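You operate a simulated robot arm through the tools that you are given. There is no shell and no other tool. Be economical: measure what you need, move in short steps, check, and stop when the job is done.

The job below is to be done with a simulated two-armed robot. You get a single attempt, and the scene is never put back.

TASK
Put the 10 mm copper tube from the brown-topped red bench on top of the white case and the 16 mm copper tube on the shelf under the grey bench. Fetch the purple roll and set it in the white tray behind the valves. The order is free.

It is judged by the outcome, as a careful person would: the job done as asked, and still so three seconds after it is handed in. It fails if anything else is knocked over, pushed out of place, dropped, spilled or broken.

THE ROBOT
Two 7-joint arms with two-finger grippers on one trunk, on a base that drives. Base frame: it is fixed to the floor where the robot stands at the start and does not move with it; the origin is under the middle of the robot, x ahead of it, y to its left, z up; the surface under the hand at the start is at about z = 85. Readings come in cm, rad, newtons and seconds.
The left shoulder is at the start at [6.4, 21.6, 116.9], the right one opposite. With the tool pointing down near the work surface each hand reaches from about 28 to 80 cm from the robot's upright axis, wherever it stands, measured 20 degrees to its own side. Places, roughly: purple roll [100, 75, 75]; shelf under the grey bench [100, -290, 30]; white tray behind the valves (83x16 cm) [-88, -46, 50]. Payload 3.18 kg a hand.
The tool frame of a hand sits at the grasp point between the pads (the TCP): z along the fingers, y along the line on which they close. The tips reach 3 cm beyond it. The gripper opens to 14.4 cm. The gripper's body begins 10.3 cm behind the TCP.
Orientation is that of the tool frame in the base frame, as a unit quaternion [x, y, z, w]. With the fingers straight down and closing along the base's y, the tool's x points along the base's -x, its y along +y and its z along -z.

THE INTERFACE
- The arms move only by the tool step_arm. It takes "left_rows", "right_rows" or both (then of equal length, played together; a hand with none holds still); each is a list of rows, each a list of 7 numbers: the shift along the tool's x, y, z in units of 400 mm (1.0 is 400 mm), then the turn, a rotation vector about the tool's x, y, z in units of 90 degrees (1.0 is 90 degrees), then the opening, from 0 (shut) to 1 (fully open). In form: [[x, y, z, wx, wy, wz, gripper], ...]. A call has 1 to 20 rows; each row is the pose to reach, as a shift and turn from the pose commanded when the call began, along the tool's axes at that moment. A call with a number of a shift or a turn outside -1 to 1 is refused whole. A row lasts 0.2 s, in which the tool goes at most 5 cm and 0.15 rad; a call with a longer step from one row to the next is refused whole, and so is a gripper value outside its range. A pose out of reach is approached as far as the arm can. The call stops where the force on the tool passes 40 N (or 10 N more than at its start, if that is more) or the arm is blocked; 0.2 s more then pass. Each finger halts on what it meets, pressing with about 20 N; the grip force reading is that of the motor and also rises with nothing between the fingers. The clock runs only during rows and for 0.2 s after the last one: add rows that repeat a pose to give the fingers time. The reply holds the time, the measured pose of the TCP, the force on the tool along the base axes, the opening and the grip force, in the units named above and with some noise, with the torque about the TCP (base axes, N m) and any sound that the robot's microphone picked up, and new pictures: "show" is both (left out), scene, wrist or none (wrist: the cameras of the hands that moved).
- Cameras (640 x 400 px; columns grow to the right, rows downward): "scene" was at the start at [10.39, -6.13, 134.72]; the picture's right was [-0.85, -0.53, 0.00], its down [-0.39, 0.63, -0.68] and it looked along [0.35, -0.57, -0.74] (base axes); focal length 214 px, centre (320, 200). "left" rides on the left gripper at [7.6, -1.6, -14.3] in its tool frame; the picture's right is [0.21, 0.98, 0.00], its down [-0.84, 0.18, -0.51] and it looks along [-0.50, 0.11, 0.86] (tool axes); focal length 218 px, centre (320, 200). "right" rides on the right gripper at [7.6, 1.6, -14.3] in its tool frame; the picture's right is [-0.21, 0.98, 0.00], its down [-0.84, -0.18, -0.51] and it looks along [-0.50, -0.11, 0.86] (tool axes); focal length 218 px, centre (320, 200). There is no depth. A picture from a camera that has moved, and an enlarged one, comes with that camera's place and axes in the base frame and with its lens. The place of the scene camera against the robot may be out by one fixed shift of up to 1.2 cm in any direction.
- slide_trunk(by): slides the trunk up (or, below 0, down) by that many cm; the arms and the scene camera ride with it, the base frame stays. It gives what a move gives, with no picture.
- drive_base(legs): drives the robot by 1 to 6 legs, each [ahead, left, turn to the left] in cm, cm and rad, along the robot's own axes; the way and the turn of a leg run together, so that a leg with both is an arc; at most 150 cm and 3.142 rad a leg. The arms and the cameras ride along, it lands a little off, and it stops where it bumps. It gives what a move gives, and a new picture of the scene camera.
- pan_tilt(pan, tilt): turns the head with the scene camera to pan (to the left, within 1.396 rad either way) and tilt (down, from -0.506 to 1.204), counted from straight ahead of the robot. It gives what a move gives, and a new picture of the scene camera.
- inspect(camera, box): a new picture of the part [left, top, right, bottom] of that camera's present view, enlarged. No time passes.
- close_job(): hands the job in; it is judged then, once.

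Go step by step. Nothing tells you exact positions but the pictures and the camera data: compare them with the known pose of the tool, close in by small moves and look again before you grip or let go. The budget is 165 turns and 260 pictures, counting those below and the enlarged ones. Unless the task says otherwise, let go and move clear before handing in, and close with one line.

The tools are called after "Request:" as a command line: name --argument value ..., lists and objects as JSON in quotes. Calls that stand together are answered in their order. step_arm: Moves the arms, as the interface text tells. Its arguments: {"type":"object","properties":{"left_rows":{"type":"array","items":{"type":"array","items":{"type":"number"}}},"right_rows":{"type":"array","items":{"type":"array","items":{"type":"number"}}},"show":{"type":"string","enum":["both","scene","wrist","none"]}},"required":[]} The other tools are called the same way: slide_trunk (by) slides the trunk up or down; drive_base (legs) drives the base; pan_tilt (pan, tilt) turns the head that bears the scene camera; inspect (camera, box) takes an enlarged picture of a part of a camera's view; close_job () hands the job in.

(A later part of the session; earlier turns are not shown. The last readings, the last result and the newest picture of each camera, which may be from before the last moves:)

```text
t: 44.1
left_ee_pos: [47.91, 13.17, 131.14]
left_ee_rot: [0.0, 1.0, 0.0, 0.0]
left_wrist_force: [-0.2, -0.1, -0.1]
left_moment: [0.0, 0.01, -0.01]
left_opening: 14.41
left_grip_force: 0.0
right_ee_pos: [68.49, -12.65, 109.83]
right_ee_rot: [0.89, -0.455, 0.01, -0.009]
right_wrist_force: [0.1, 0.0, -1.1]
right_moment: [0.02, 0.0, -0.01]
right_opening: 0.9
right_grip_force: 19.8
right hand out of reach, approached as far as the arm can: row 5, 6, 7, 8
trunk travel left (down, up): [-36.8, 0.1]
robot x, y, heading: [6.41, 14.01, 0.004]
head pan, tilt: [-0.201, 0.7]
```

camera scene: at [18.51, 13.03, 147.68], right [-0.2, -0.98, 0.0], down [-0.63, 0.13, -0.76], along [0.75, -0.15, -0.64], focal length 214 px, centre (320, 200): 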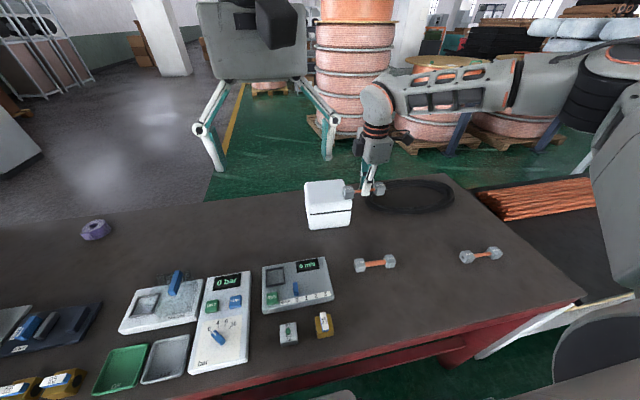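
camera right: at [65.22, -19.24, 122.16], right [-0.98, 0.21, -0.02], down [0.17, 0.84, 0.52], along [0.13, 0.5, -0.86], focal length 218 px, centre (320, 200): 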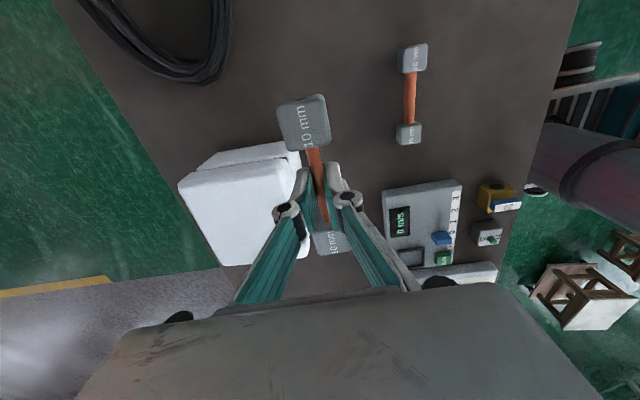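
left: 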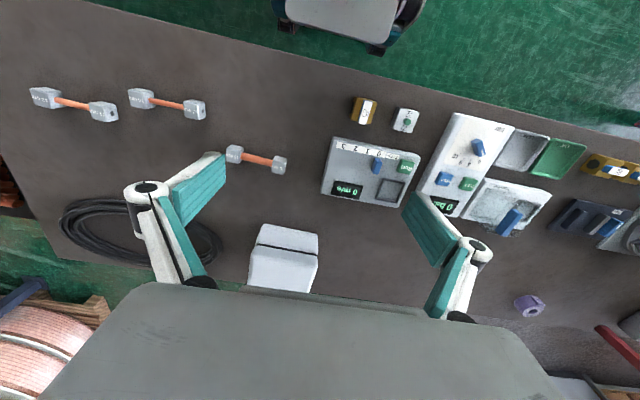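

Yaw isn't the limit. I'll go back, lower the hand to about 100 in front of the case (as low reach is better) and square it again.

Request:
step_arm --right_rows '[[-0.03, 0.023, 0.04, 0, 0, 0.066, 0], [-0.06, 0.046, 0.08, 0, 0, 0.133, 0], [-0.1, 0.069, 0.12, 0, 0, 0.2, 0], [-0.13, 0.092, 0.16, 0, 0, 0.266, 0], [-0.16, 0.115, 0.2, 0, 0, 0.333, 0], [-0.19, 0.138, 0.25, 0, 0, 0.4, 0], [-0.19, 0.138, 0.25, 0, 0, 0.4, 0]]' --show "none"

Request:
step_arm --right_rows '[[0, -0.06, 0, 0, 0, 0, 0], [0, -0.12, 0, 0, 0, 0, 0], [0, -0.18, 0, 0, 0, 0, 0], [0, -0.21, 0, 0, 0, 0, 0]]' --show "scene"

```text
t: 45.7
left_ee_pos: [47.85, 13.28, 131.33]
left_ee_rot: [0.0, 1.0, 0.001, -0.001]
left_wrist_force: [-0.1, 0.2, 0.4]
left_moment: [0.02, 0.03, 0.0]
left_opening: 14.41
left_grip_force: 0.0
right_ee_pos: [60.01, -9.98, 99.28]
right_ee_rot: [-0.706, 0.708, -0.007, 0.009]
right_wrist_force: [0.0, -0.1, -1.7]
right_moment: [0.0, 0.01, 0.03]
right_opening: 0.89
right_grip_force: 20.0
trunk travel left (down, up): [-36.8, 0.1]
robot x, y, heading: [5.92, 13.81, 0.003]
head pan, tilt: [-0.201, 0.7]
```

```text
t: 46.7
left_ee_pos: [47.91, 13.18, 131.41]
left_ee_rot: [0.0, 1.0, 0.0, 0.001]
left_wrist_force: [-0.4, -0.6, 0.2]
left_moment: [0.0, -0.03, 0.0]
left_opening: 14.41
left_grip_force: 0.1
right_ee_pos: [64.87, -12.11, 101.08]
right_ee_rot: [-0.706, 0.708, -0.007, 0.011]
right_wrist_force: [-0.3, -0.6, -1.3]
right_moment: [0.0, 0.02, 0.02]
right_opening: 0.87
right_grip_force: 20.4
right hand out of reach, approached as far as the arm can: row 1, 2, 3, 4
trunk travel left (down, up): [-36.8, 0.1]
robot x, y, heading: [5.9, 14.37, -0.0]
head pan, tilt: [-0.201, 0.7]
camera scene: at [18.5, 13.03, 147.68], right [-0.2, -0.98, 0.0], down [-0.63, 0.13, -0.77], along [0.75, -0.15, -0.64], focal length 214 px, centre (320, 200)
```

scene: 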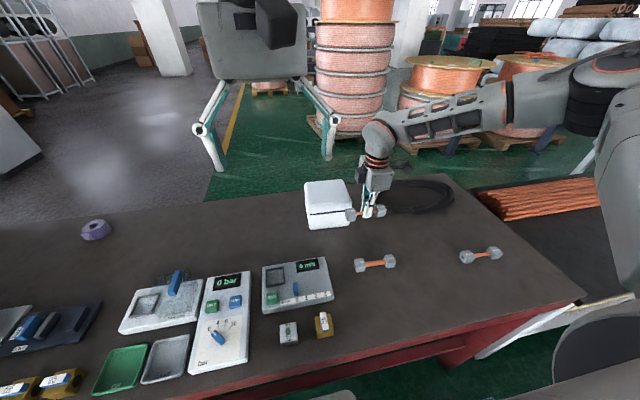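

The limit is toward my left; the arm wants the target further to its own side. I'll test the extension farther right before moving the base.

Request:
step_arm --right_rows '[[0.09, 0, -0.03, 0, 0, 0, 0], [0.18, 0, -0.06, 0, 0, 0, 0], [0.275, -0.05, -0.1, 0, 0, 0, 0], [0.275, -0.13, -0.1, 0, 0, 0, 0], [0.275, -0.21, -0.1, 0, 0, 0, 0], [0.275, -0.29, -0.1, 0, 0, 0, 0], [0.275, -0.3675, -0.1, 0, 0, 0, 0]]' --show "none"

```text
t: 48.3
left_ee_pos: [48.0, 13.18, 131.25]
left_ee_rot: [-0.001, 1.0, -0.001, 0.0]
left_wrist_force: [-0.2, 0.0, -0.3]
left_moment: [0.01, 0.01, 0.03]
left_opening: 14.42
left_grip_force: 0.0
right_ee_pos: [73.56, -24.66, 106.71]
right_ee_rot: [-0.707, 0.708, -0.008, 0.011]
right_wrist_force: [-0.1, 0.7, -0.5]
right_moment: [0.02, 0.04, 0.02]
right_opening: 0.88
right_grip_force: 20.1
right hand out of reach, approached as far as the arm can: row 5, 6, 7
trunk travel left (down, up): [-36.8, 0.1]
robot x, y, heading: [6.18, 14.11, -0.0]
head pan, tilt: [-0.201, 0.7]
```

Reach grows toward the right side. I'll check the gap between my base front and the bench stretcher before driving ahead further.

Request:
pan_tilt --pan -0.35 --tilt 0.95

```text
t: 49.1
left_ee_pos: [47.9, 13.21, 131.33]
left_ee_rot: [0.0, 1.0, 0.0, 0.0]
left_wrist_force: [-0.6, -0.4, 0.4]
left_moment: [0.03, 0.0, 0.0]
left_opening: 14.39
left_grip_force: 0.0
right_ee_pos: [73.56, -24.46, 106.82]
right_ee_rot: [-0.706, 0.708, -0.009, 0.01]
right_wrist_force: [-0.7, -0.3, -0.9]
right_moment: [0.01, 0.01, -0.01]
right_opening: 0.86
right_grip_force: 20.3
trunk travel left (down, up): [-36.8, 0.1]
robot x, y, heading: [6.04, 13.78, -0.001]
head pan, tilt: [-0.351, 0.949]
camera scene: at [17.02, 12.22, 145.71], right [-0.34, -0.94, 0.0], down [-0.76, 0.28, -0.58], along [0.55, -0.2, -0.81], focal length 214 px, centre (320, 200)
```

scene: 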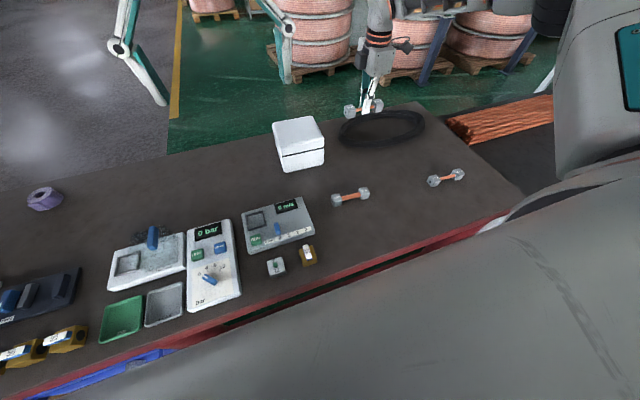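

I can't see it from here, so instead I'll shift the base left 20 cm (the tube passes 7 cm above the case) and tilt the hand slightly forward to gain the last centimetres.

Request:
drive_base --legs '[[0, 20, 0]]'

Request:
step_arm --right_rows '[[0, 0, 0, 0.06, 0, 0, 0], [0, 0, 0, 0.12, 0, 0, 0], [0, 0, 0, 0.18, 0, 0, 0], [0, 0, 0, 0.22, 0, 0, 0], [0, -0.03, 0, 0.22, 0, 0, 0], [0, -0.06, 0, 0.22, 0, 0, 0], [0, -0.1, 0, 0.22, 0, 0, 0], [0, -0.14, 0.02, 0.22, 0, 0, 0], [0, -0.14, 0.02, 0.22, 0, 0, 0]]' --show "both"

```text
t: 50.9
left_ee_pos: [47.64, 24.4, 131.3]
left_ee_rot: [0.004, 1.0, 0.0, 0.0]
left_wrist_force: [0.1, -1.2, 0.7]
left_moment: [0.01, -0.03, 0.0]
left_opening: 14.39
left_grip_force: 0.1
right_ee_pos: [72.73, -13.76, 106.86]
right_ee_rot: [-0.702, 0.712, -0.008, 0.011]
right_wrist_force: [-0.8, 0.4, -1.3]
right_moment: [0.04, 0.0, 0.0]
right_opening: 0.86
right_grip_force: 20.2
trunk travel left (down, up): [-36.8, 0.1]
robot x, y, heading: [5.67, 25.44, -0.011]
head pan, tilt: [-0.351, 0.949]
stopped in leg 1: the robot was blocked; the commanded pose is now the measured one
camera scene: at [16.66, 23.69, 145.71], right [-0.35, -0.94, 0.0], down [-0.76, 0.29, -0.58], along [0.54, -0.21, -0.81], focal length 214 px, centre (320, 200)
```

scene: 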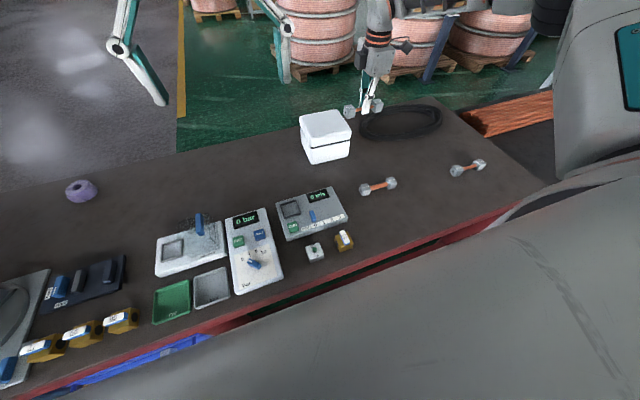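

```text
t: 52.9
left_ee_pos: [47.7, 24.38, 131.19]
left_ee_rot: [0.005, 1.0, 0.001, -0.001]
left_wrist_force: [0.5, 0.6, 1.3]
left_moment: [-0.04, -0.02, -0.01]
left_opening: 14.41
left_grip_force: 0.0
right_ee_pos: [78.38, -13.91, 106.23]
right_ee_rot: [-0.69, 0.7, -0.13, 0.131]
right_wrist_force: [-0.7, -0.3, -0.6]
right_moment: [-0.02, 0.02, -0.02]
right_opening: 0.9
right_grip_force: 20.3
trunk travel left (down, up): [-36.8, 0.1]
robot x, y, heading: [6.13, 25.6, -0.016]
head pan, tilt: [-0.351, 0.949]
camera scene: at [16.7, 23.7, 145.71], right [-0.35, -0.93, 0.0], down [-0.76, 0.29, -0.58], along [0.54, -0.21, -0.81], focal length 214 px, centre (320, 200)
camera right: at [71.58, -21.62, 118.85], right [-0.91, 0.22, -0.35], down [-0.01, 0.84, 0.54], along [0.42, 0.49, -0.76], focal length 218 px, centre (320, 200)
```

scene: 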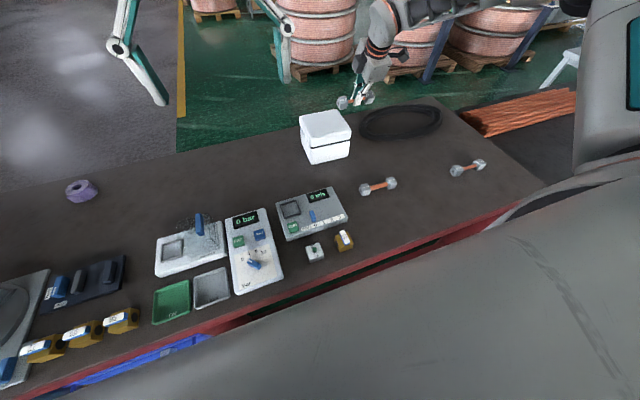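
right: 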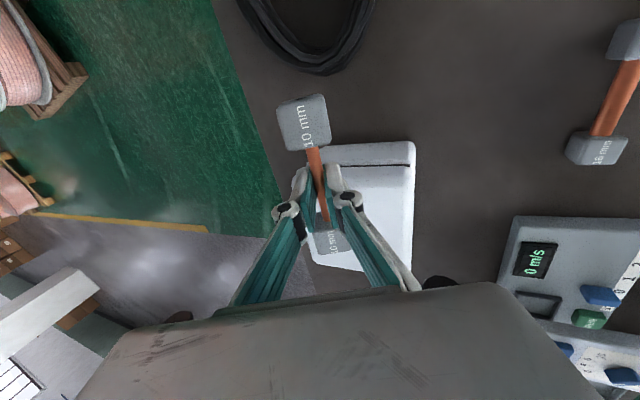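

The base touched something at y≈25, nothing on the bench shifted. The tilt works, so I'll slide the hand left over the case.

Request:
step_arm --right_rows '[[-0.07, 0, 0, 0.22, 0, 0, 0], [-0.14, 0, 0, 0.22, 0, 0, 0], [-0.21, 0, 0, 0.22, 0, 0, 0], [-0.27, 0, 0, 0.22, 0, 0, 0]]' --show "none"

```text
refused: row 1 steps farther than a row can; nothing moved
```

Request:
step_arm --right_rows '[[-0.07, 0, 0, 0, 0, 0, 0], [-0.14, 0, 0, 0, 0, 0, 0], [-0.21, 0, 0, 0, 0, 0, 0], [-0.27, 0, 0, 0, 0, 0, 0], [-0.27, 0, 0, 0, 0, 0, 0]]' --show "wrist"

```text
t: 54.0
left_ee_pos: [47.85, 24.33, 131.23]
left_ee_rot: [0.005, 1.0, 0.0, -0.001]
left_wrist_force: [-0.9, 0.0, 0.3]
left_moment: [0.0, -0.01, 0.03]
left_opening: 14.4
left_grip_force: 0.0
right_ee_pos: [76.81, -4.31, 106.84]
right_ee_rot: [-0.69, 0.7, -0.13, 0.131]
right_wrist_force: [0.7, -0.4, -1.2]
right_moment: [0.01, -0.02, 0.02]
right_opening: 0.87
right_grip_force: 19.6
right hand out of reach, approached as far as the arm can: row 3, 4, 5
trunk travel left (down, up): [-36.8, 0.1]
robot x, y, heading: [5.78, 25.94, -0.01]
head pan, tilt: [-0.351, 0.949]
camera right: at [69.92, -11.94, 119.44], right [-0.91, 0.22, -0.35], down [-0.01, 0.84, 0.54], along [0.42, 0.49, -0.76], focal length 218 px, centre (320, 200)
```

right: 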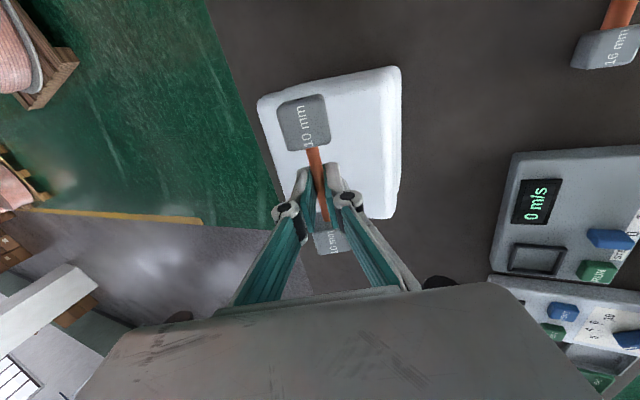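

The case top spans about x 72–88, y -11–6. I'll shift 2 cm left and lower toward it.

Request:
step_arm --right_rows '[[0, 0.018, 0.038, 0, 0, 0, 0], [-0.015, 0.036, 0.076, 0, 0, 0, 0], [-0.03, 0.05, 0.1, 0, 0, 0, 0], [-0.045, 0.054, 0.113, 0, 0, 0, 0], [-0.045, 0.054, 0.113, 0, 0, 0, 0]]' --show "wrist"

Request:
pan_tilt --pan -0.35 --tilt 0.7

Request:
inspect --camera "scene" --box '[250, 120, 410, 220]'

```text
t: 55.2
left_ee_pos: [47.67, 24.35, 131.3]
left_ee_rot: [0.005, 1.0, 0.0, -0.001]
left_wrist_force: [0.7, 0.3, 0.1]
left_moment: [0.0, -0.01, -0.01]
left_opening: 14.39
left_grip_force: 0.0
right_ee_pos: [74.93, -4.01, 103.0]
right_ee_rot: [-0.69, 0.7, -0.131, 0.13]
right_wrist_force: [-0.7, -1.2, -1.5]
right_moment: [-0.01, 0.03, 0.01]
right_opening: 0.88
right_grip_force: 20.0
right hand out of reach, approached as far as the arm can: row 1, 2, 3, 4, 5
trunk travel left (down, up): [-36.8, 0.1]
robot x, y, heading: [5.69, 25.79, -0.013]
head pan, tilt: [-0.351, 0.949]
camera right: at [68.03, -11.61, 115.5], right [-0.91, 0.22, -0.35], down [-0.01, 0.84, 0.54], along [0.42, 0.49, -0.76], focal length 218 px, centre (320, 200)
```

right: 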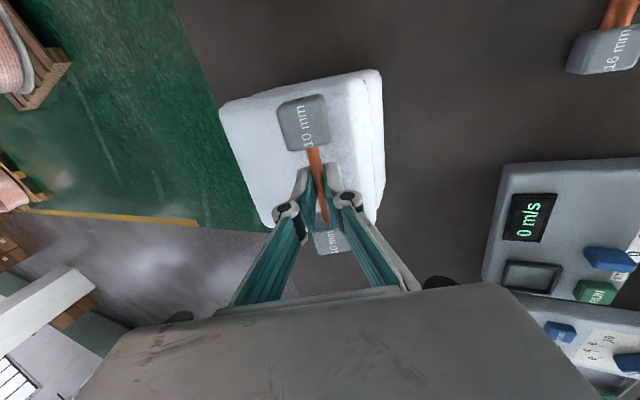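

```text
t: 56.0
left_ee_pos: [47.73, 24.32, 131.2]
left_ee_rot: [0.005, 1.0, 0.0, -0.001]
left_wrist_force: [-0.7, 0.5, 1.1]
left_moment: [-0.03, 0.0, -0.01]
left_opening: 14.42
left_grip_force: 0.0
right_ee_pos: [74.93, -3.96, 103.01]
right_ee_rot: [-0.69, 0.7, -0.131, 0.13]
right_wrist_force: [0.5, 0.2, -0.9]
right_moment: [0.01, 0.01, -0.01]
right_opening: 0.89
right_grip_force: 19.4
trunk travel left (down, up): [-36.8, 0.1]
robot x, y, heading: [5.71, 25.51, -0.012]
head pan, tilt: [-0.351, 0.7]
camera scene: at [17.91, 23.22, 147.67], right [-0.35, -0.93, 0.0], down [-0.6, 0.23, -0.76], along [0.71, -0.27, -0.64], focal length 214 px, centre (320, 200)
```

scene: 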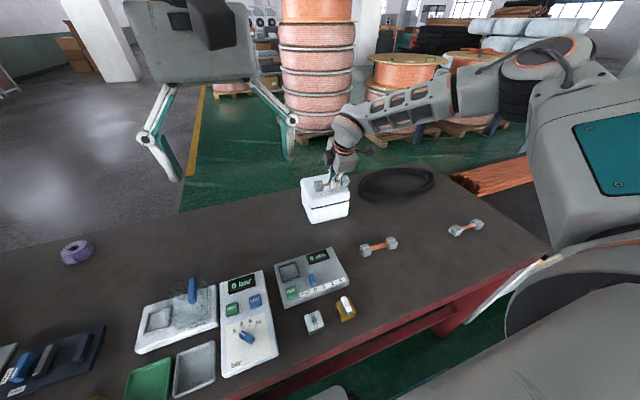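

```text
4.00 times, centred on (330, 170) of scene
camera zoom: at [17.91, 23.22, 147.67], right [-0.35, -0.93, 0.0], down [-0.6, 0.23, -0.76], along [0.71, -0.27, -0.64], focal length 858 px, centre (280, 320)
```

zoom: 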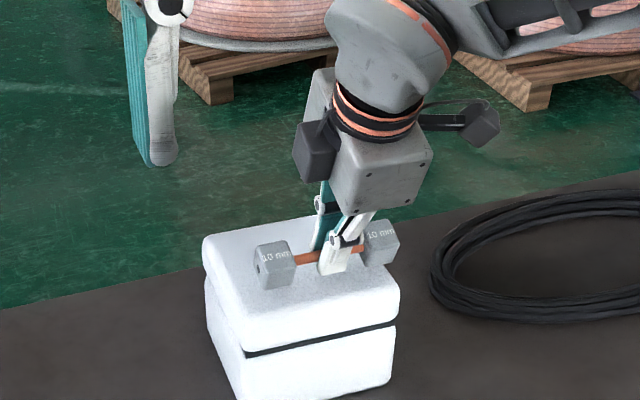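

The hand sits over the case slightly short and right. I'll back the base off its contact by 2 cm and turn it slightly left to centre the tube.

Request:
drive_base --legs '[[0, -2, 0], [0, 0, 0.06]]'

```text
t: 57.3
left_ee_pos: [47.68, 25.02, 131.25]
left_ee_rot: [-0.024, 1.0, 0.0, -0.001]
left_wrist_force: [0.2, 0.2, 0.5]
left_moment: [-0.02, -0.01, 0.03]
left_opening: 14.39
left_grip_force: 0.0
right_ee_pos: [76.51, -1.71, 102.99]
right_ee_rot: [0.71, -0.679, 0.127, -0.135]
right_wrist_force: [-0.2, 0.5, -1.2]
right_moment: [-0.02, 0.01, 0.01]
right_opening: 0.89
right_grip_force: 19.8
trunk travel left (down, up): [-36.8, 0.1]
robot x, y, heading: [5.66, 23.77, 0.05]
head pan, tilt: [-0.351, 0.7]
camera scene: at [18.05, 22.01, 147.68], right [-0.3, -0.95, 0.0], down [-0.61, 0.19, -0.76], along [0.73, -0.23, -0.64], focal length 214 px, centre (320, 200)
```

scene: 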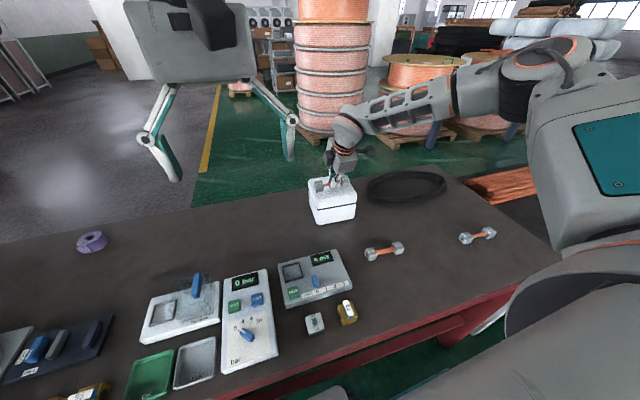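

Tube is centred over the case; now lower with the trunk, which keeps the arm pose.

Request:
slide_trunk --by -3.2

Request:
inspect --camera "scene" --box '[270, 130, 398, 210]'

Request:
inspect --camera "right" --box '[180, 40, 440, 280]'

```text
t: 58.0
left_ee_pos: [47.67, 24.73, 128.06]
left_ee_rot: [-0.024, 1.0, 0.0, 0.0]
left_wrist_force: [0.9, -1.1, -0.3]
left_moment: [0.04, 0.06, -0.01]
left_opening: 14.41
left_grip_force: 0.2
right_ee_pos: [76.94, -1.88, 101.02]
right_ee_rot: [0.708, -0.678, 0.132, -0.146]
right_wrist_force: [-12.8, -0.4, 21.0]
right_moment: [-0.3, 0.46, -0.17]
right_opening: 0.85
right_grip_force: 20.1
trunk travel left (down, up): [-33.6, 3.3]
robot x, y, heading: [5.66, 23.58, 0.045]
head pan, tilt: [-0.351, 0.7]
stopped: the force on the tool passed its limit at 43 N (the readings are from after the stop); the commanded pose is now the measured one
```

```text
5.00 times, centred on (334, 170) of scene
camera zoom: at [17.78, 21.94, 144.59], right [-0.3, -0.95, 0.0], down [-0.61, 0.19, -0.77], along [0.73, -0.23, -0.64], focal length 1072 px, centre (250, 350)
```

zoom: 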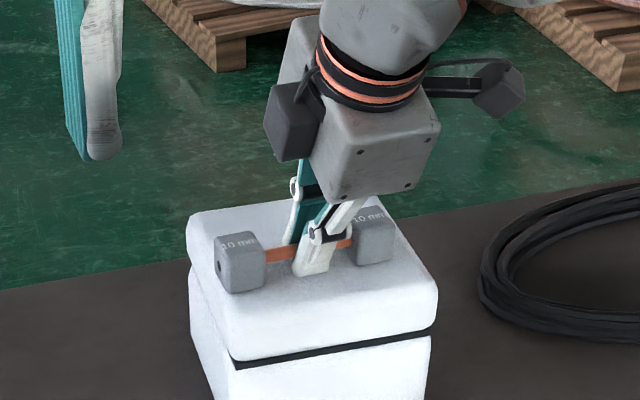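

```text
1.67 times, centred on (310, 160) of right
camera zoom: at [70.2, -9.95, 113.38], right [-0.91, 0.17, -0.37], down [-0.07, 0.83, 0.55], along [0.41, 0.52, -0.75], focal length 364 px, centre (337, 267)
```

zoom: 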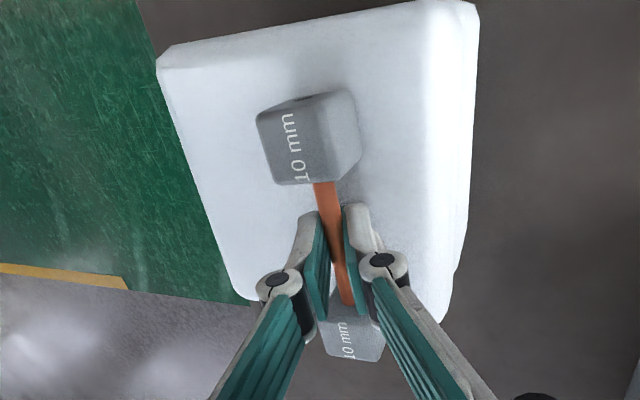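

Contact: the case top is near z≈97.5 and the cap edges touch it. Easing up slightly to relieve the force before opening.

Request:
slide_trunk --by 0.5

```text
t: 58.6
left_ee_pos: [47.81, 24.91, 128.56]
left_ee_rot: [-0.025, 1.0, 0.0, 0.0]
left_wrist_force: [0.5, -0.4, -0.3]
left_moment: [0.02, -0.02, -0.01]
left_opening: 14.37
left_grip_force: 0.1
right_ee_pos: [76.89, -1.92, 101.07]
right_ee_rot: [0.709, -0.678, 0.132, -0.143]
right_wrist_force: [0.2, 0.7, 1.3]
right_moment: [0.01, 0.01, 0.03]
right_opening: 0.88
right_grip_force: 19.9
trunk travel left (down, up): [-34.1, 2.8]
robot x, y, heading: [6.12, 23.77, 0.045]
head pan, tilt: [-0.351, 0.7]
```

Force is nil. Opening a little.

Request:
step_arm --right_rows '[[0, 0, -0.003, 0, 0, 0, 0.1], [0, 0, -0.004, 0, 0, 0, 0.14], [0, 0, -0.005, 0, 0, 0, 0.15], [0, 0, -0.005, 0, 0, 0, 0.15]]' --show "wrist"

Request:
inspect --camera "scene" --box '[270, 130, 398, 210]'

```text
t: 59.6
left_ee_pos: [47.77, 24.82, 128.5]
left_ee_rot: [-0.024, 1.0, 0.0, -0.001]
left_wrist_force: [-0.7, -0.1, -0.1]
left_moment: [-0.01, 0.02, -0.03]
left_opening: 14.4
left_grip_force: 0.1
right_ee_pos: [76.87, -1.9, 101.49]
right_ee_rot: [0.709, -0.678, 0.132, -0.144]
right_wrist_force: [0.7, -0.5, 1.4]
right_moment: [-0.03, -0.01, 0.03]
right_opening: 2.05
right_grip_force: 0.0
trunk travel left (down, up): [-34.1, 2.8]
robot x, y, heading: [6.16, 23.67, 0.047]
head pan, tilt: [-0.351, 0.7]
camera right: at [70.19, -9.95, 113.8], right [-0.91, 0.17, -0.37], down [-0.07, 0.84, 0.54], along [0.4, 0.52, -0.75], focal length 218 px, centre (320, 200)
```

right: 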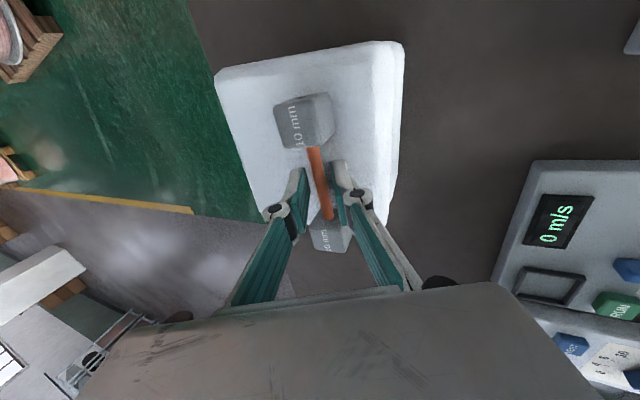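

```text
5.00 times, centred on (334, 170) of scene
camera zoom: at [17.91, 21.93, 145.09], right [-0.3, -0.95, 0.0], down [-0.61, 0.19, -0.76], along [0.73, -0.23, -0.64], focal length 1072 px, centre (250, 350)
```

zoom: 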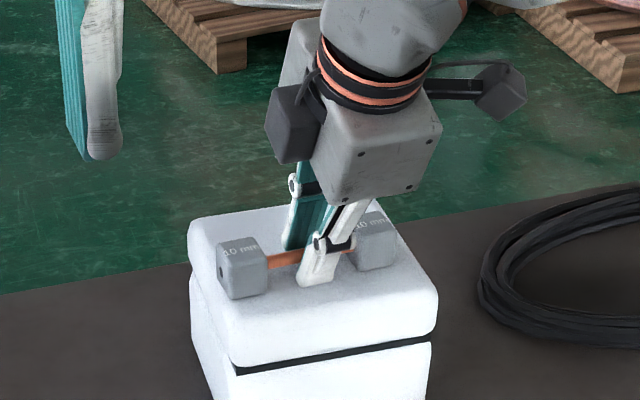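

The tube lies flat on the case. Withdrawing along the fingers.

Request:
step_arm --right_rows '[[0, 0, -0.03, 0, 0, 0, 0.15], [0, 0, -0.07, 0, 0, 0, 0.15], [0, 0, -0.13, 0, 0, 0, 0.15], [0, 0, -0.2, 0, 0, 0, 0.2], [0, 0, -0.28, 0, 0, 0, 0.2]]' --show "both"

```text
t: 60.8
left_ee_pos: [47.68, 24.8, 128.46]
left_ee_rot: [-0.024, 1.0, 0.001, -0.002]
left_wrist_force: [0.2, 0.0, 0.2]
left_moment: [-0.01, -0.04, -0.01]
left_opening: 14.39
left_grip_force: 0.0
right_ee_pos: [72.41, -1.9, 111.89]
right_ee_rot: [0.709, -0.678, 0.132, -0.143]
right_wrist_force: [0.0, 0.1, 0.7]
right_moment: [0.0, -0.01, 0.01]
right_opening: 2.88
right_grip_force: 0.0
trunk travel left (down, up): [-34.1, 2.8]
robot x, y, heading: [6.21, 23.72, 0.045]
head pan, tilt: [-0.351, 0.7]
camera scene: at [17.8, 21.96, 145.1], right [-0.3, -0.95, 0.0], down [-0.61, 0.19, -0.77], along [0.73, -0.23, -0.64], focal length 214 px, centre (320, 200)
camera right: at [65.82, -10.01, 124.33], right [-0.91, 0.17, -0.37], down [-0.07, 0.84, 0.54], along [0.4, 0.52, -0.75], focal length 218 px, centre (320, 200)
```

scene: 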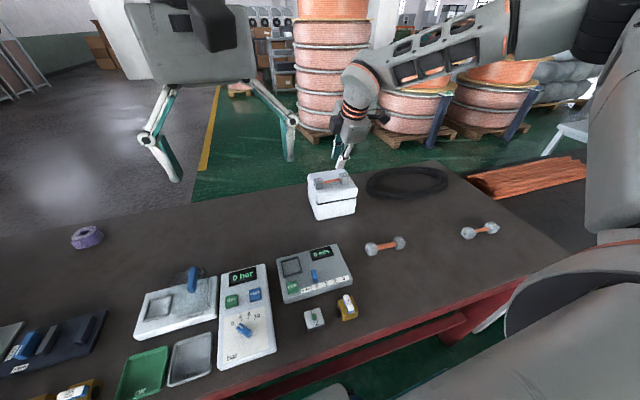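
right: 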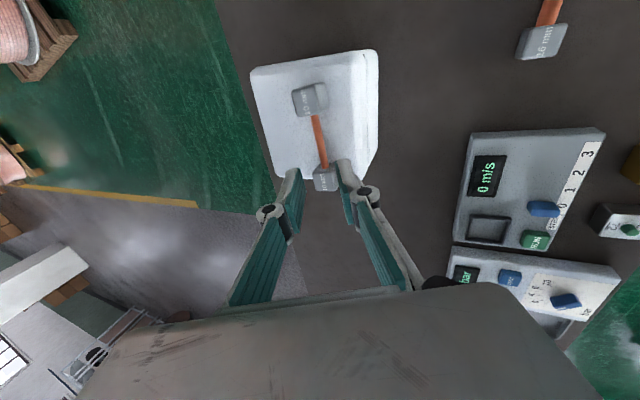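

The 10 mm tube is on the case. Next the purple roll: back out from under the bench and go left to bring it into the left hand's range.

Request:
drive_base --legs '[[-10, 0, -0.045], [0, 20, 0]]'

Request:
pan_tilt --pan 0.5 --tilt 0.6

Request:
inspect --camera "left" --box '[320, 150, 640, 350]'

```text
t: 63.9
left_ee_pos: [37.93, 42.44, 128.48]
left_ee_rot: [0.001, 1.0, 0.0, 0.0]
left_wrist_force: [-0.7, -0.2, -0.1]
left_moment: [-0.03, 0.0, 0.0]
left_opening: 14.41
left_grip_force: 0.1
right_ee_pos: [61.41, 14.42, 111.85]
right_ee_rot: [-0.691, 0.696, -0.136, 0.139]
right_wrist_force: [0.0, -0.6, -0.3]
right_moment: [-0.02, 0.01, 0.02]
right_opening: 2.88
right_grip_force: 0.0
trunk travel left (down, up): [-34.1, 2.8]
robot x, y, heading: [-4.41, 43.68, -0.009]
head pan, tilt: [-0.351, 0.7]
camera scene: at [8.04, 41.18, 145.09], right [-0.35, -0.94, 0.0], down [-0.6, 0.22, -0.77], along [0.72, -0.27, -0.64], focal length 214 px, centre (320, 200)
```

scene: 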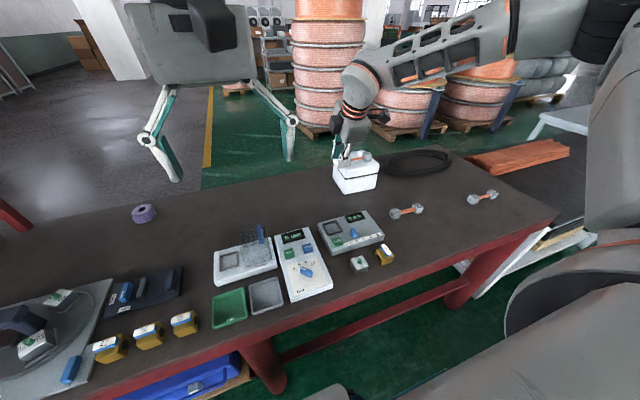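

```text
t: 65.1
left_ee_pos: [37.94, 42.47, 128.55]
left_ee_rot: [0.001, 1.0, -0.001, -0.001]
left_wrist_force: [0.7, -0.2, -0.1]
left_moment: [0.02, -0.01, -0.04]
left_opening: 14.4
left_grip_force: 0.0
right_ee_pos: [61.34, 14.43, 111.88]
right_ee_rot: [-0.69, 0.697, -0.135, 0.14]
right_wrist_force: [0.3, -0.3, 0.9]
right_moment: [0.02, 0.02, 0.0]
right_opening: 2.89
right_grip_force: 0.1
trunk travel left (down, up): [-34.1, 2.8]
robot x, y, heading: [-3.73, 43.29, -0.006]
head pan, tilt: [0.499, 0.6]
camera scene: at [7.87, 48.29, 145.95], right [0.47, -0.88, 0.0], down [-0.5, -0.27, -0.83], along [0.73, 0.39, -0.56], focal length 214 px, centre (320, 200)
```

scene: 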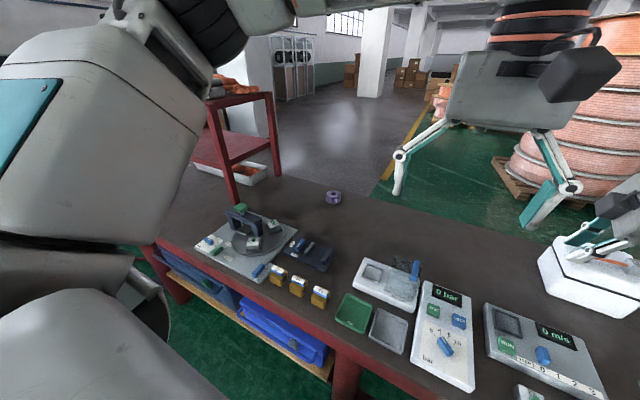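

```text
2.00 times, centred on (480, 250) of left
camera zoom: at [30.31, 40.83, 142.78], right [-0.2, 0.98, 0.0], down [0.84, 0.18, 0.51], along [0.5, 0.1, -0.86], focal length 436 px, centre (0, 100)
```

zoom: 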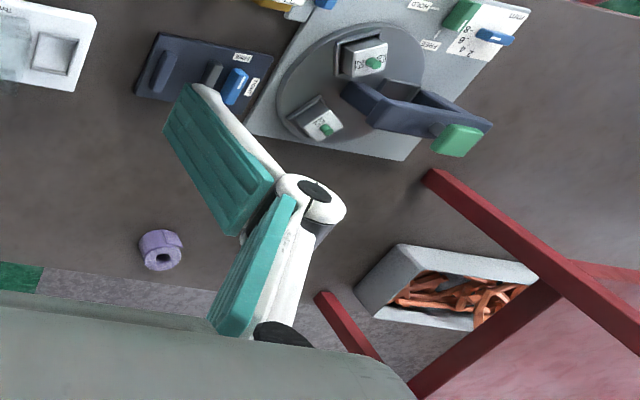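

The roll stands upright at about (89.5, 84.5). Let me enlarge it for its size.

Request:
inspect --camera "scene" --box '[293, 172, 373, 222]'

Request:
pan_tilt --pan 0.6 --tilt 1.0

```text
8.00 times, centred on (333, 197) of scene
camera zoom: at [7.87, 48.29, 145.95], right [0.47, -0.88, 0.0], down [-0.5, -0.27, -0.83], along [0.73, 0.39, -0.56], focal length 1716 px, centre (216, 224)
```

zoom: 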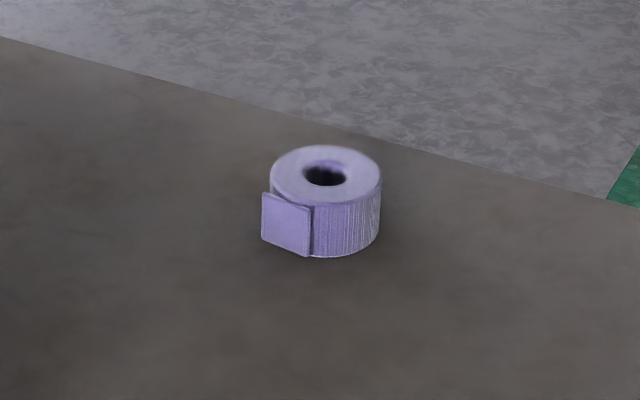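

```text
t: 65.9
left_ee_pos: [38.06, 42.54, 128.58]
left_ee_rot: [0.001, 1.0, 0.0, 0.0]
left_wrist_force: [-0.2, 0.1, -0.1]
left_moment: [0.02, 0.0, -0.02]
left_opening: 14.41
left_grip_force: 0.1
right_ee_pos: [61.53, 14.51, 111.9]
right_ee_rot: [-0.691, 0.697, -0.135, 0.14]
right_wrist_force: [0.1, 0.4, -0.2]
right_moment: [-0.03, 0.01, -0.01]
right_opening: 2.89
right_grip_force: 0.1
trunk travel left (down, up): [-34.1, 2.8]
robot x, y, heading: [-4.05, 43.33, -0.002]
head pan, tilt: [0.6, 1.0]
camera scene: at [5.86, 48.02, 142.76], right [0.56, -0.83, 0.0], down [-0.7, -0.47, -0.54], along [0.45, 0.3, -0.84], focal length 214 px, centre (320, 200)
```

scene: 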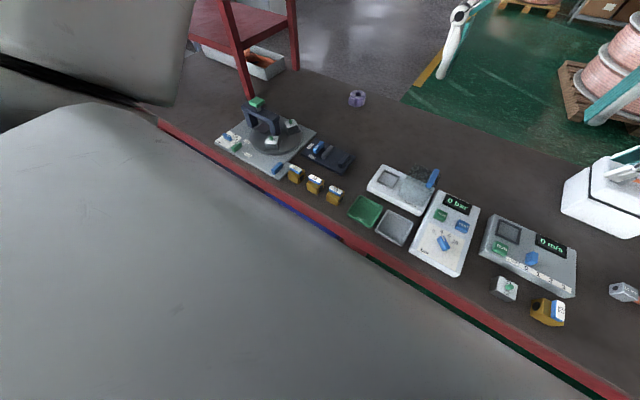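

The roll is about 7 cm wide and 4.5 cm high. I'll go ahead 4 cm, lower the trunk for reach, then approach with the left hand pitched 60° forward.

Request:
drive_base --legs '[[4, 0, 0]]'

Request:
step_arm --left_rows '[[-0.05, 0.074, 0.043, 0, -0.0556, 0, 1], [-0.1, 0.148, 0.085, 0, -0.111, 0, 1], [-0.15, 0.222, 0.128, 0, -0.167, 0, 1], [-0.2, 0.296, 0.171, 0, -0.222, 0, 1], [-0.25, 0.37, 0.214, 0, -0.278, 0, 1], [-0.3, 0.444, 0.256, 0, -0.333, 0, 1], [-0.35, 0.518, 0.3, 0, -0.389, 0, 1], [-0.4, 0.592, 0.342, 0, -0.444, 0, 1], [-0.45, 0.666, 0.384, 0, -0.5, 0, 1], [-0.5, 0.74, 0.427, 0, -0.556, 0, 1], [-0.55, 0.814, 0.47, 0, -0.611, 0, 1], [-0.6, 0.8875, 0.5125, 0, -0.667, 0, 1], [-0.6, 0.8875, 0.5125, 0, -0.667, 0, 1]]' --show "both"

```text
t: 66.8
left_ee_pos: [41.96, 42.4, 128.43]
left_ee_rot: [0.003, 1.0, 0.001, -0.001]
left_wrist_force: [1.3, 0.9, 0.1]
left_moment: [0.04, 0.06, 0.02]
left_opening: 14.42
left_grip_force: 0.1
right_ee_pos: [65.41, 14.37, 111.85]
right_ee_rot: [-0.691, 0.697, -0.135, 0.139]
right_wrist_force: [-0.2, -0.4, -1.5]
right_moment: [0.01, 0.0, 0.0]
right_opening: 2.86
right_grip_force: 0.0
trunk travel left (down, up): [-34.1, 2.8]
robot x, y, heading: [0.18, 43.61, -0.004]
head pan, tilt: [0.6, 1.0]
camera scene: at [9.95, 47.99, 142.74], right [0.56, -0.83, 0.0], down [-0.7, -0.47, -0.54], along [0.45, 0.3, -0.84], focal length 214 px, centre (320, 200)
```

scene: 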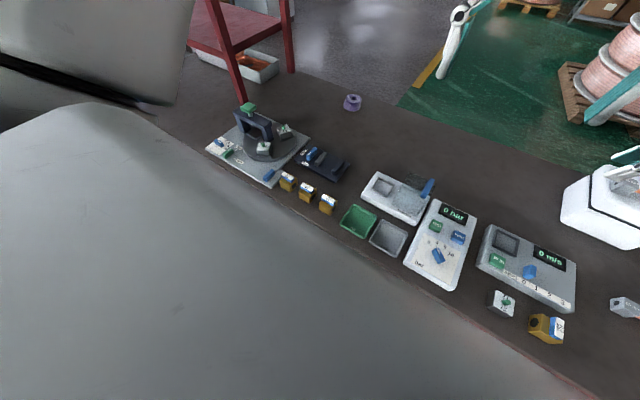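

```text
t: 69.6
left_ee_pos: [64.66, 78.24, 109.62]
left_ee_rot: [0.002, 0.881, -0.001, 0.474]
left_wrist_force: [0.1, 0.8, -0.4]
left_moment: [-0.01, 0.0, -0.03]
left_opening: 14.4
left_grip_force: 0.1
left hand out of reach, approached as far as the arm can: row 12, 13
right_ee_pos: [65.39, 14.33, 111.86]
right_ee_rot: [-0.691, 0.696, -0.136, 0.14]
right_wrist_force: [-1.0, -0.8, 0.7]
right_moment: [0.03, 0.01, 0.05]
right_opening: 2.86
right_grip_force: 0.0
trunk travel left (down, up): [-34.1, 2.8]
robot x, y, heading: [0.06, 43.04, -0.014]
head pan, tilt: [0.6, 1.0]
camera scene: at [9.85, 47.98, 142.75], right [0.56, -0.83, 0.0], down [-0.7, -0.47, -0.54], along [0.45, 0.3, -0.84], focal length 214 px, centre (320, 200)
camera left: at [48.51, 76.7, 111.13], right [-0.11, 0.98, -0.17], down [0.04, 0.18, 0.98], along [0.99, 0.1, -0.06], focal length 218 px, centre (320, 200)
```

scene: 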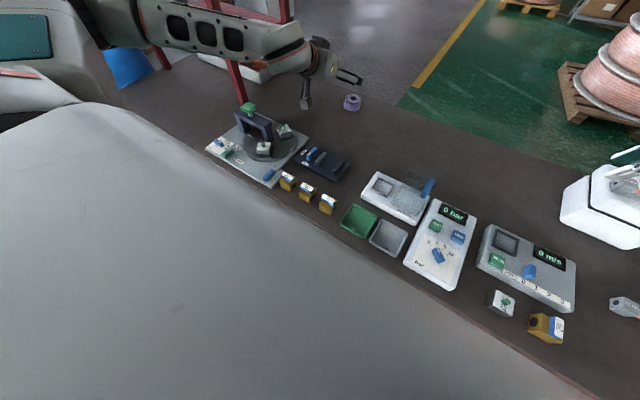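
left: 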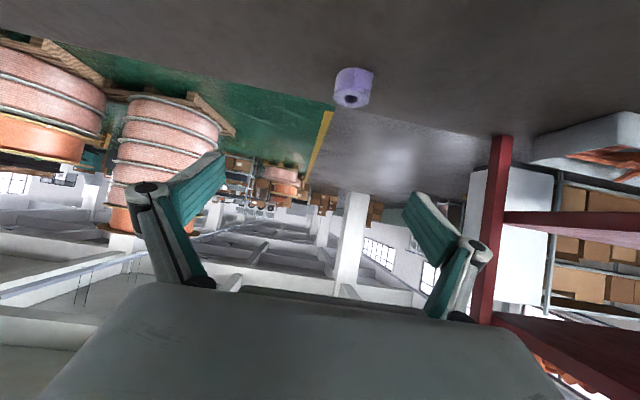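

The arm stops short at this height. I'll lower the trunk 10 cm and try extending from there.

Request:
slide_trunk --by -10

Request:
step_arm --left_rows '[[-0.03, 0.01, 0.05, 0, 0, 0, 1], [-0.06, 0.02, 0.1, 0, 0, 0, 1], [-0.09, 0.03, 0.15, 0, 0, 0, 1], [-0.12, 0.04, 0.2, 0, 0, 0, 1]]' --show "scene"

```text
t: 71.0
left_ee_pos: [64.71, 78.38, 99.74]
left_ee_rot: [0.003, 0.881, -0.003, 0.472]
left_wrist_force: [-0.2, -0.4, -0.4]
left_moment: [0.01, 0.02, -0.01]
left_opening: 14.37
left_grip_force: 0.1
right_ee_pos: [65.24, 14.41, 101.88]
right_ee_rot: [-0.69, 0.697, -0.135, 0.141]
right_wrist_force: [0.2, 0.5, 0.3]
right_moment: [-0.02, 0.01, -0.03]
right_opening: 2.86
right_grip_force: 0.0
trunk travel left (down, up): [-24.1, 12.8]
robot x, y, heading: [-0.04, 43.76, -0.004]
head pan, tilt: [0.6, 1.0]
```

```text
t: 72.0
left_ee_pos: [74.18, 79.85, 99.32]
left_ee_rot: [0.002, 0.882, -0.001, 0.472]
left_wrist_force: [-0.2, 0.1, -0.4]
left_moment: [0.02, -0.01, -0.01]
left_opening: 14.39
left_grip_force: 0.0
right_ee_pos: [65.37, 14.4, 101.8]
right_ee_rot: [-0.69, 0.697, -0.136, 0.14]
right_wrist_force: [0.3, -0.8, 0.5]
right_moment: [0.02, -0.05, -0.01]
right_opening: 2.84
right_grip_force: 0.0
trunk travel left (down, up): [-24.1, 12.8]
robot x, y, heading: [-0.08, 43.08, -0.009]
head pan, tilt: [0.6, 1.0]
camera scene: at [12.53, 47.97, 132.53], right [0.56, -0.83, 0.0], down [-0.7, -0.47, -0.54], along [0.45, 0.3, -0.84], focal length 214 px, centre (320, 200)
```

scene: 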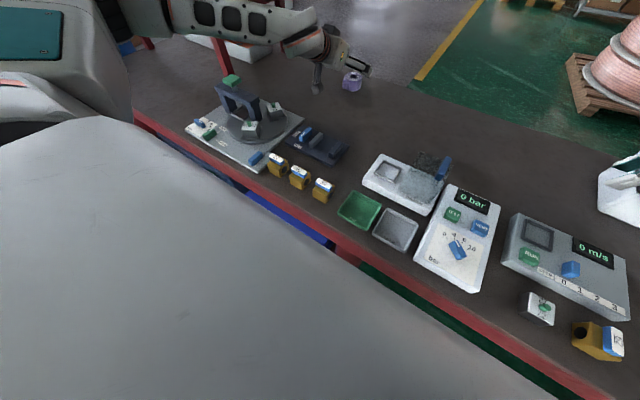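

It extends well now. Continuing toward the roll, slightly descending, with a wrist look.

Request:
step_arm --left_rows '[[-0.0175, 0.025, 0.05, 0, 0, 0, 1], [-0.035, 0.05, 0.1, 0, 0, 0, 1], [-0.053, 0.075, 0.15, 0, 0, 0, 1], [-0.07, 0.1, 0.194, 0, 0, 0, 1], [-0.07, 0.1, 0.194, 0, 0, 0, 1]]' --show "both"

```text
t: 73.2
left_ee_pos: [82.02, 83.62, 97.26]
left_ee_rot: [0.003, 0.882, -0.003, 0.471]
left_wrist_force: [-0.8, 0.6, 0.2]
left_moment: [-0.02, -0.02, -0.03]
left_opening: 14.41
left_grip_force: 0.0
right_ee_pos: [65.36, 14.41, 101.86]
right_ee_rot: [-0.69, 0.697, -0.135, 0.14]
right_wrist_force: [-0.1, -0.5, -0.1]
right_moment: [0.02, -0.01, 0.01]
right_opening: 2.86
right_grip_force: 0.1
trunk travel left (down, up): [-24.1, 12.8]
robot x, y, heading: [-0.24, 43.19, -0.008]
head pan, tilt: [0.6, 1.0]
camera scene: at [12.47, 47.97, 132.54], right [0.56, -0.83, 0.0], down [-0.7, -0.47, -0.54], along [0.45, 0.3, -0.84], focal length 214 px, centre (320, 200)
camera left: at [65.87, 82.04, 98.84], right [-0.11, 0.98, -0.17], down [0.05, 0.18, 0.98], along [0.99, 0.1, -0.06], focal length 218 px, centre (320, 200)
```

scene: 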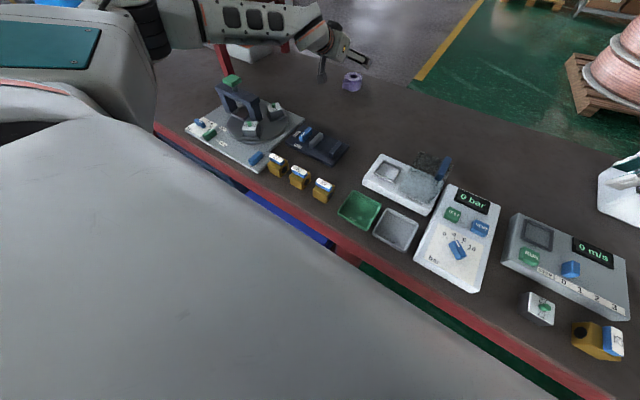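
left: 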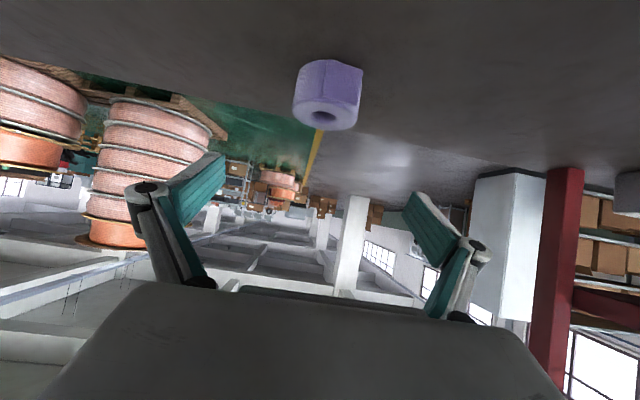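

Roll centre is about (88.6, 83.3). Descending to straddle it.

Request:
step_arm --left_rows '[[0.027, -0.002, 0.055, 0, 0, 0, 1], [0.053, -0.004, 0.11, 0, 0, 0, 1], [0.08, -0.006, 0.17, 0, 0, 0, 1], [0.103, -0.0075, 0.232, 0, 0, 0, 1], [0.103, -0.0075, 0.232, 0, 0, 0, 1]]' --show "both"

```text
t: 74.3
left_ee_pos: [87.62, 83.48, 88.79]
left_ee_rot: [0.003, 0.881, -0.002, 0.473]
left_wrist_force: [-1.4, -0.7, -0.3]
left_moment: [0.01, 0.01, -0.02]
left_opening: 14.41
left_grip_force: 0.0
right_ee_pos: [65.42, 14.31, 101.99]
right_ee_rot: [-0.691, 0.696, -0.135, 0.14]
right_wrist_force: [-0.5, -0.9, 0.1]
right_moment: [0.02, 0.0, -0.02]
right_opening: 2.87
right_grip_force: 0.0
trunk travel left (down, up): [-24.1, 12.8]
robot x, y, heading: [-0.32, 43.66, -0.009]
head pan, tilt: [0.6, 1.0]
camera scene: at [12.45, 47.98, 132.55], right [0.56, -0.83, 0.0], down [-0.7, -0.47, -0.54], along [0.45, 0.3, -0.84], focal length 214 px, centre (320, 200)
camera left: at [71.49, 81.92, 90.27], right [-0.11, 0.98, -0.17], down [0.05, 0.18, 0.98], along [0.99, 0.1, -0.06], focal length 218 px, centre (320, 200)
```

scene: 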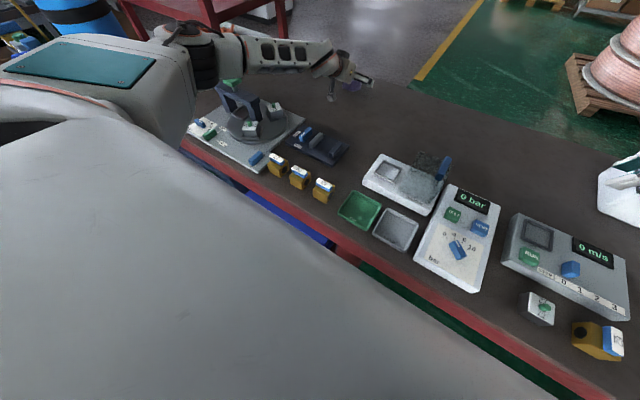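
left: 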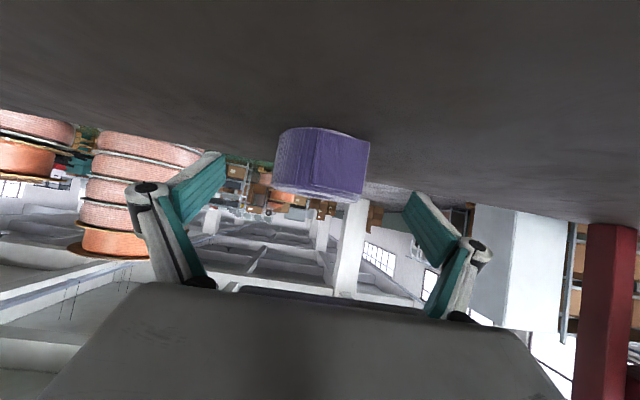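

The roll sits centred between the fingers. A touch lower and forward, then close.

Request:
step_arm --left_rows '[[0.004, 0, 0.017, 0, 0, 0, 1], [0.004, 0, 0.017, 0, 0, 0, 0.8], [0.004, 0, 0.017, 0, 0, 0, 0.6], [0.004, 0, 0.017, 0, 0, 0, 0.45], [0.004, 0, 0.017, 0, 0, 0, 0.35], [0.004, 0, 0.017, 0, 0, 0, 0.35], [0.004, 0, 0.017, 0, 0, 0, 0.35]]' --show "wrist"

```text
t: 76.0
left_ee_pos: [88.07, 83.49, 88.37]
left_ee_rot: [0.002, 0.881, -0.001, 0.472]
left_wrist_force: [-0.2, -0.8, 1.4]
left_moment: [0.07, 0.01, 0.01]
left_opening: 6.53
left_grip_force: 19.9
right_ee_pos: [65.29, 14.39, 101.82]
right_ee_rot: [-0.69, 0.697, -0.135, 0.14]
right_wrist_force: [0.0, -0.1, 0.8]
right_moment: [-0.02, 0.0, 0.0]
right_opening: 2.88
right_grip_force: 0.2
trunk travel left (down, up): [-24.1, 12.8]
robot x, y, heading: [-0.12, 43.39, -0.004]
head pan, tilt: [0.6, 1.0]
camera left: at [71.95, 81.9, 89.8], right [-0.11, 0.98, -0.17], down [0.05, 0.18, 0.98], along [0.99, 0.1, -0.06], focal length 218 px, centre (320, 200)
```

left: 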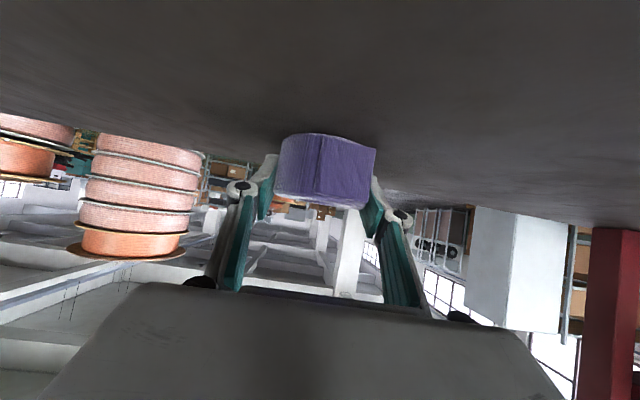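

Gripped at 6.5 cm. Lifting with the trunk, then backing away from the bench.

Request:
slide_trunk --by 12.5

Request:
drive_base --legs '[[-45, 0, 0]]'

```text
t: 77.5
left_ee_pos: [88.0, 83.46, 100.59]
left_ee_rot: [0.002, 0.882, -0.001, 0.472]
left_wrist_force: [-0.5, -0.5, -0.9]
left_moment: [-0.02, -0.02, 0.03]
left_opening: 6.57
left_grip_force: 19.7
right_ee_pos: [65.37, 14.34, 114.34]
right_ee_rot: [-0.69, 0.697, -0.136, 0.139]
right_wrist_force: [0.3, 0.2, 0.5]
right_moment: [-0.02, -0.01, 0.01]
right_opening: 2.86
right_grip_force: 0.0
trunk travel left (down, up): [-36.6, 0.3]
robot x, y, heading: [0.03, 43.29, -0.005]
head pan, tilt: [0.6, 1.0]
```

```text
t: 80.2
left_ee_pos: [42.17, 83.64, 100.65]
left_ee_rot: [0.004, 0.882, -0.003, 0.471]
left_wrist_force: [0.3, 1.3, -0.6]
left_moment: [-0.02, 0.02, 0.0]
left_opening: 6.55
left_grip_force: 19.5
right_ee_pos: [19.47, 14.61, 114.34]
right_ee_rot: [-0.69, 0.698, -0.135, 0.14]
right_wrist_force: [0.3, -0.4, -0.6]
right_moment: [-0.01, 0.0, 0.01]
right_opening: 2.88
right_grip_force: 0.1
trunk travel left (down, up): [-36.6, 0.3]
robot x, y, heading: [-46.24, 43.97, -0.007]
head pan, tilt: [0.6, 1.0]
camera scene: at [-36.0, 48.32, 145.17], right [0.56, -0.83, 0.0], down [-0.7, -0.47, -0.54], along [0.45, 0.3, -0.84], focal length 214 px, centre (320, 200)
```

scene: 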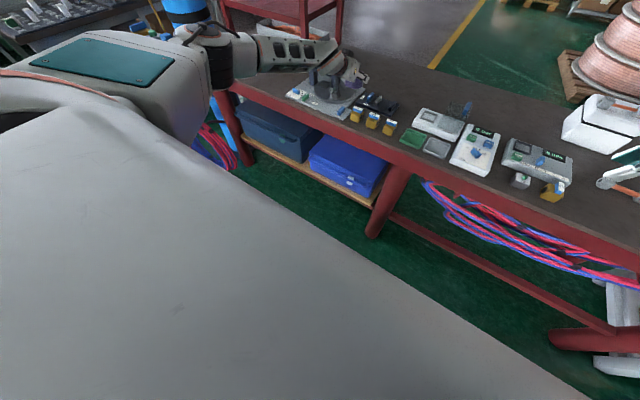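

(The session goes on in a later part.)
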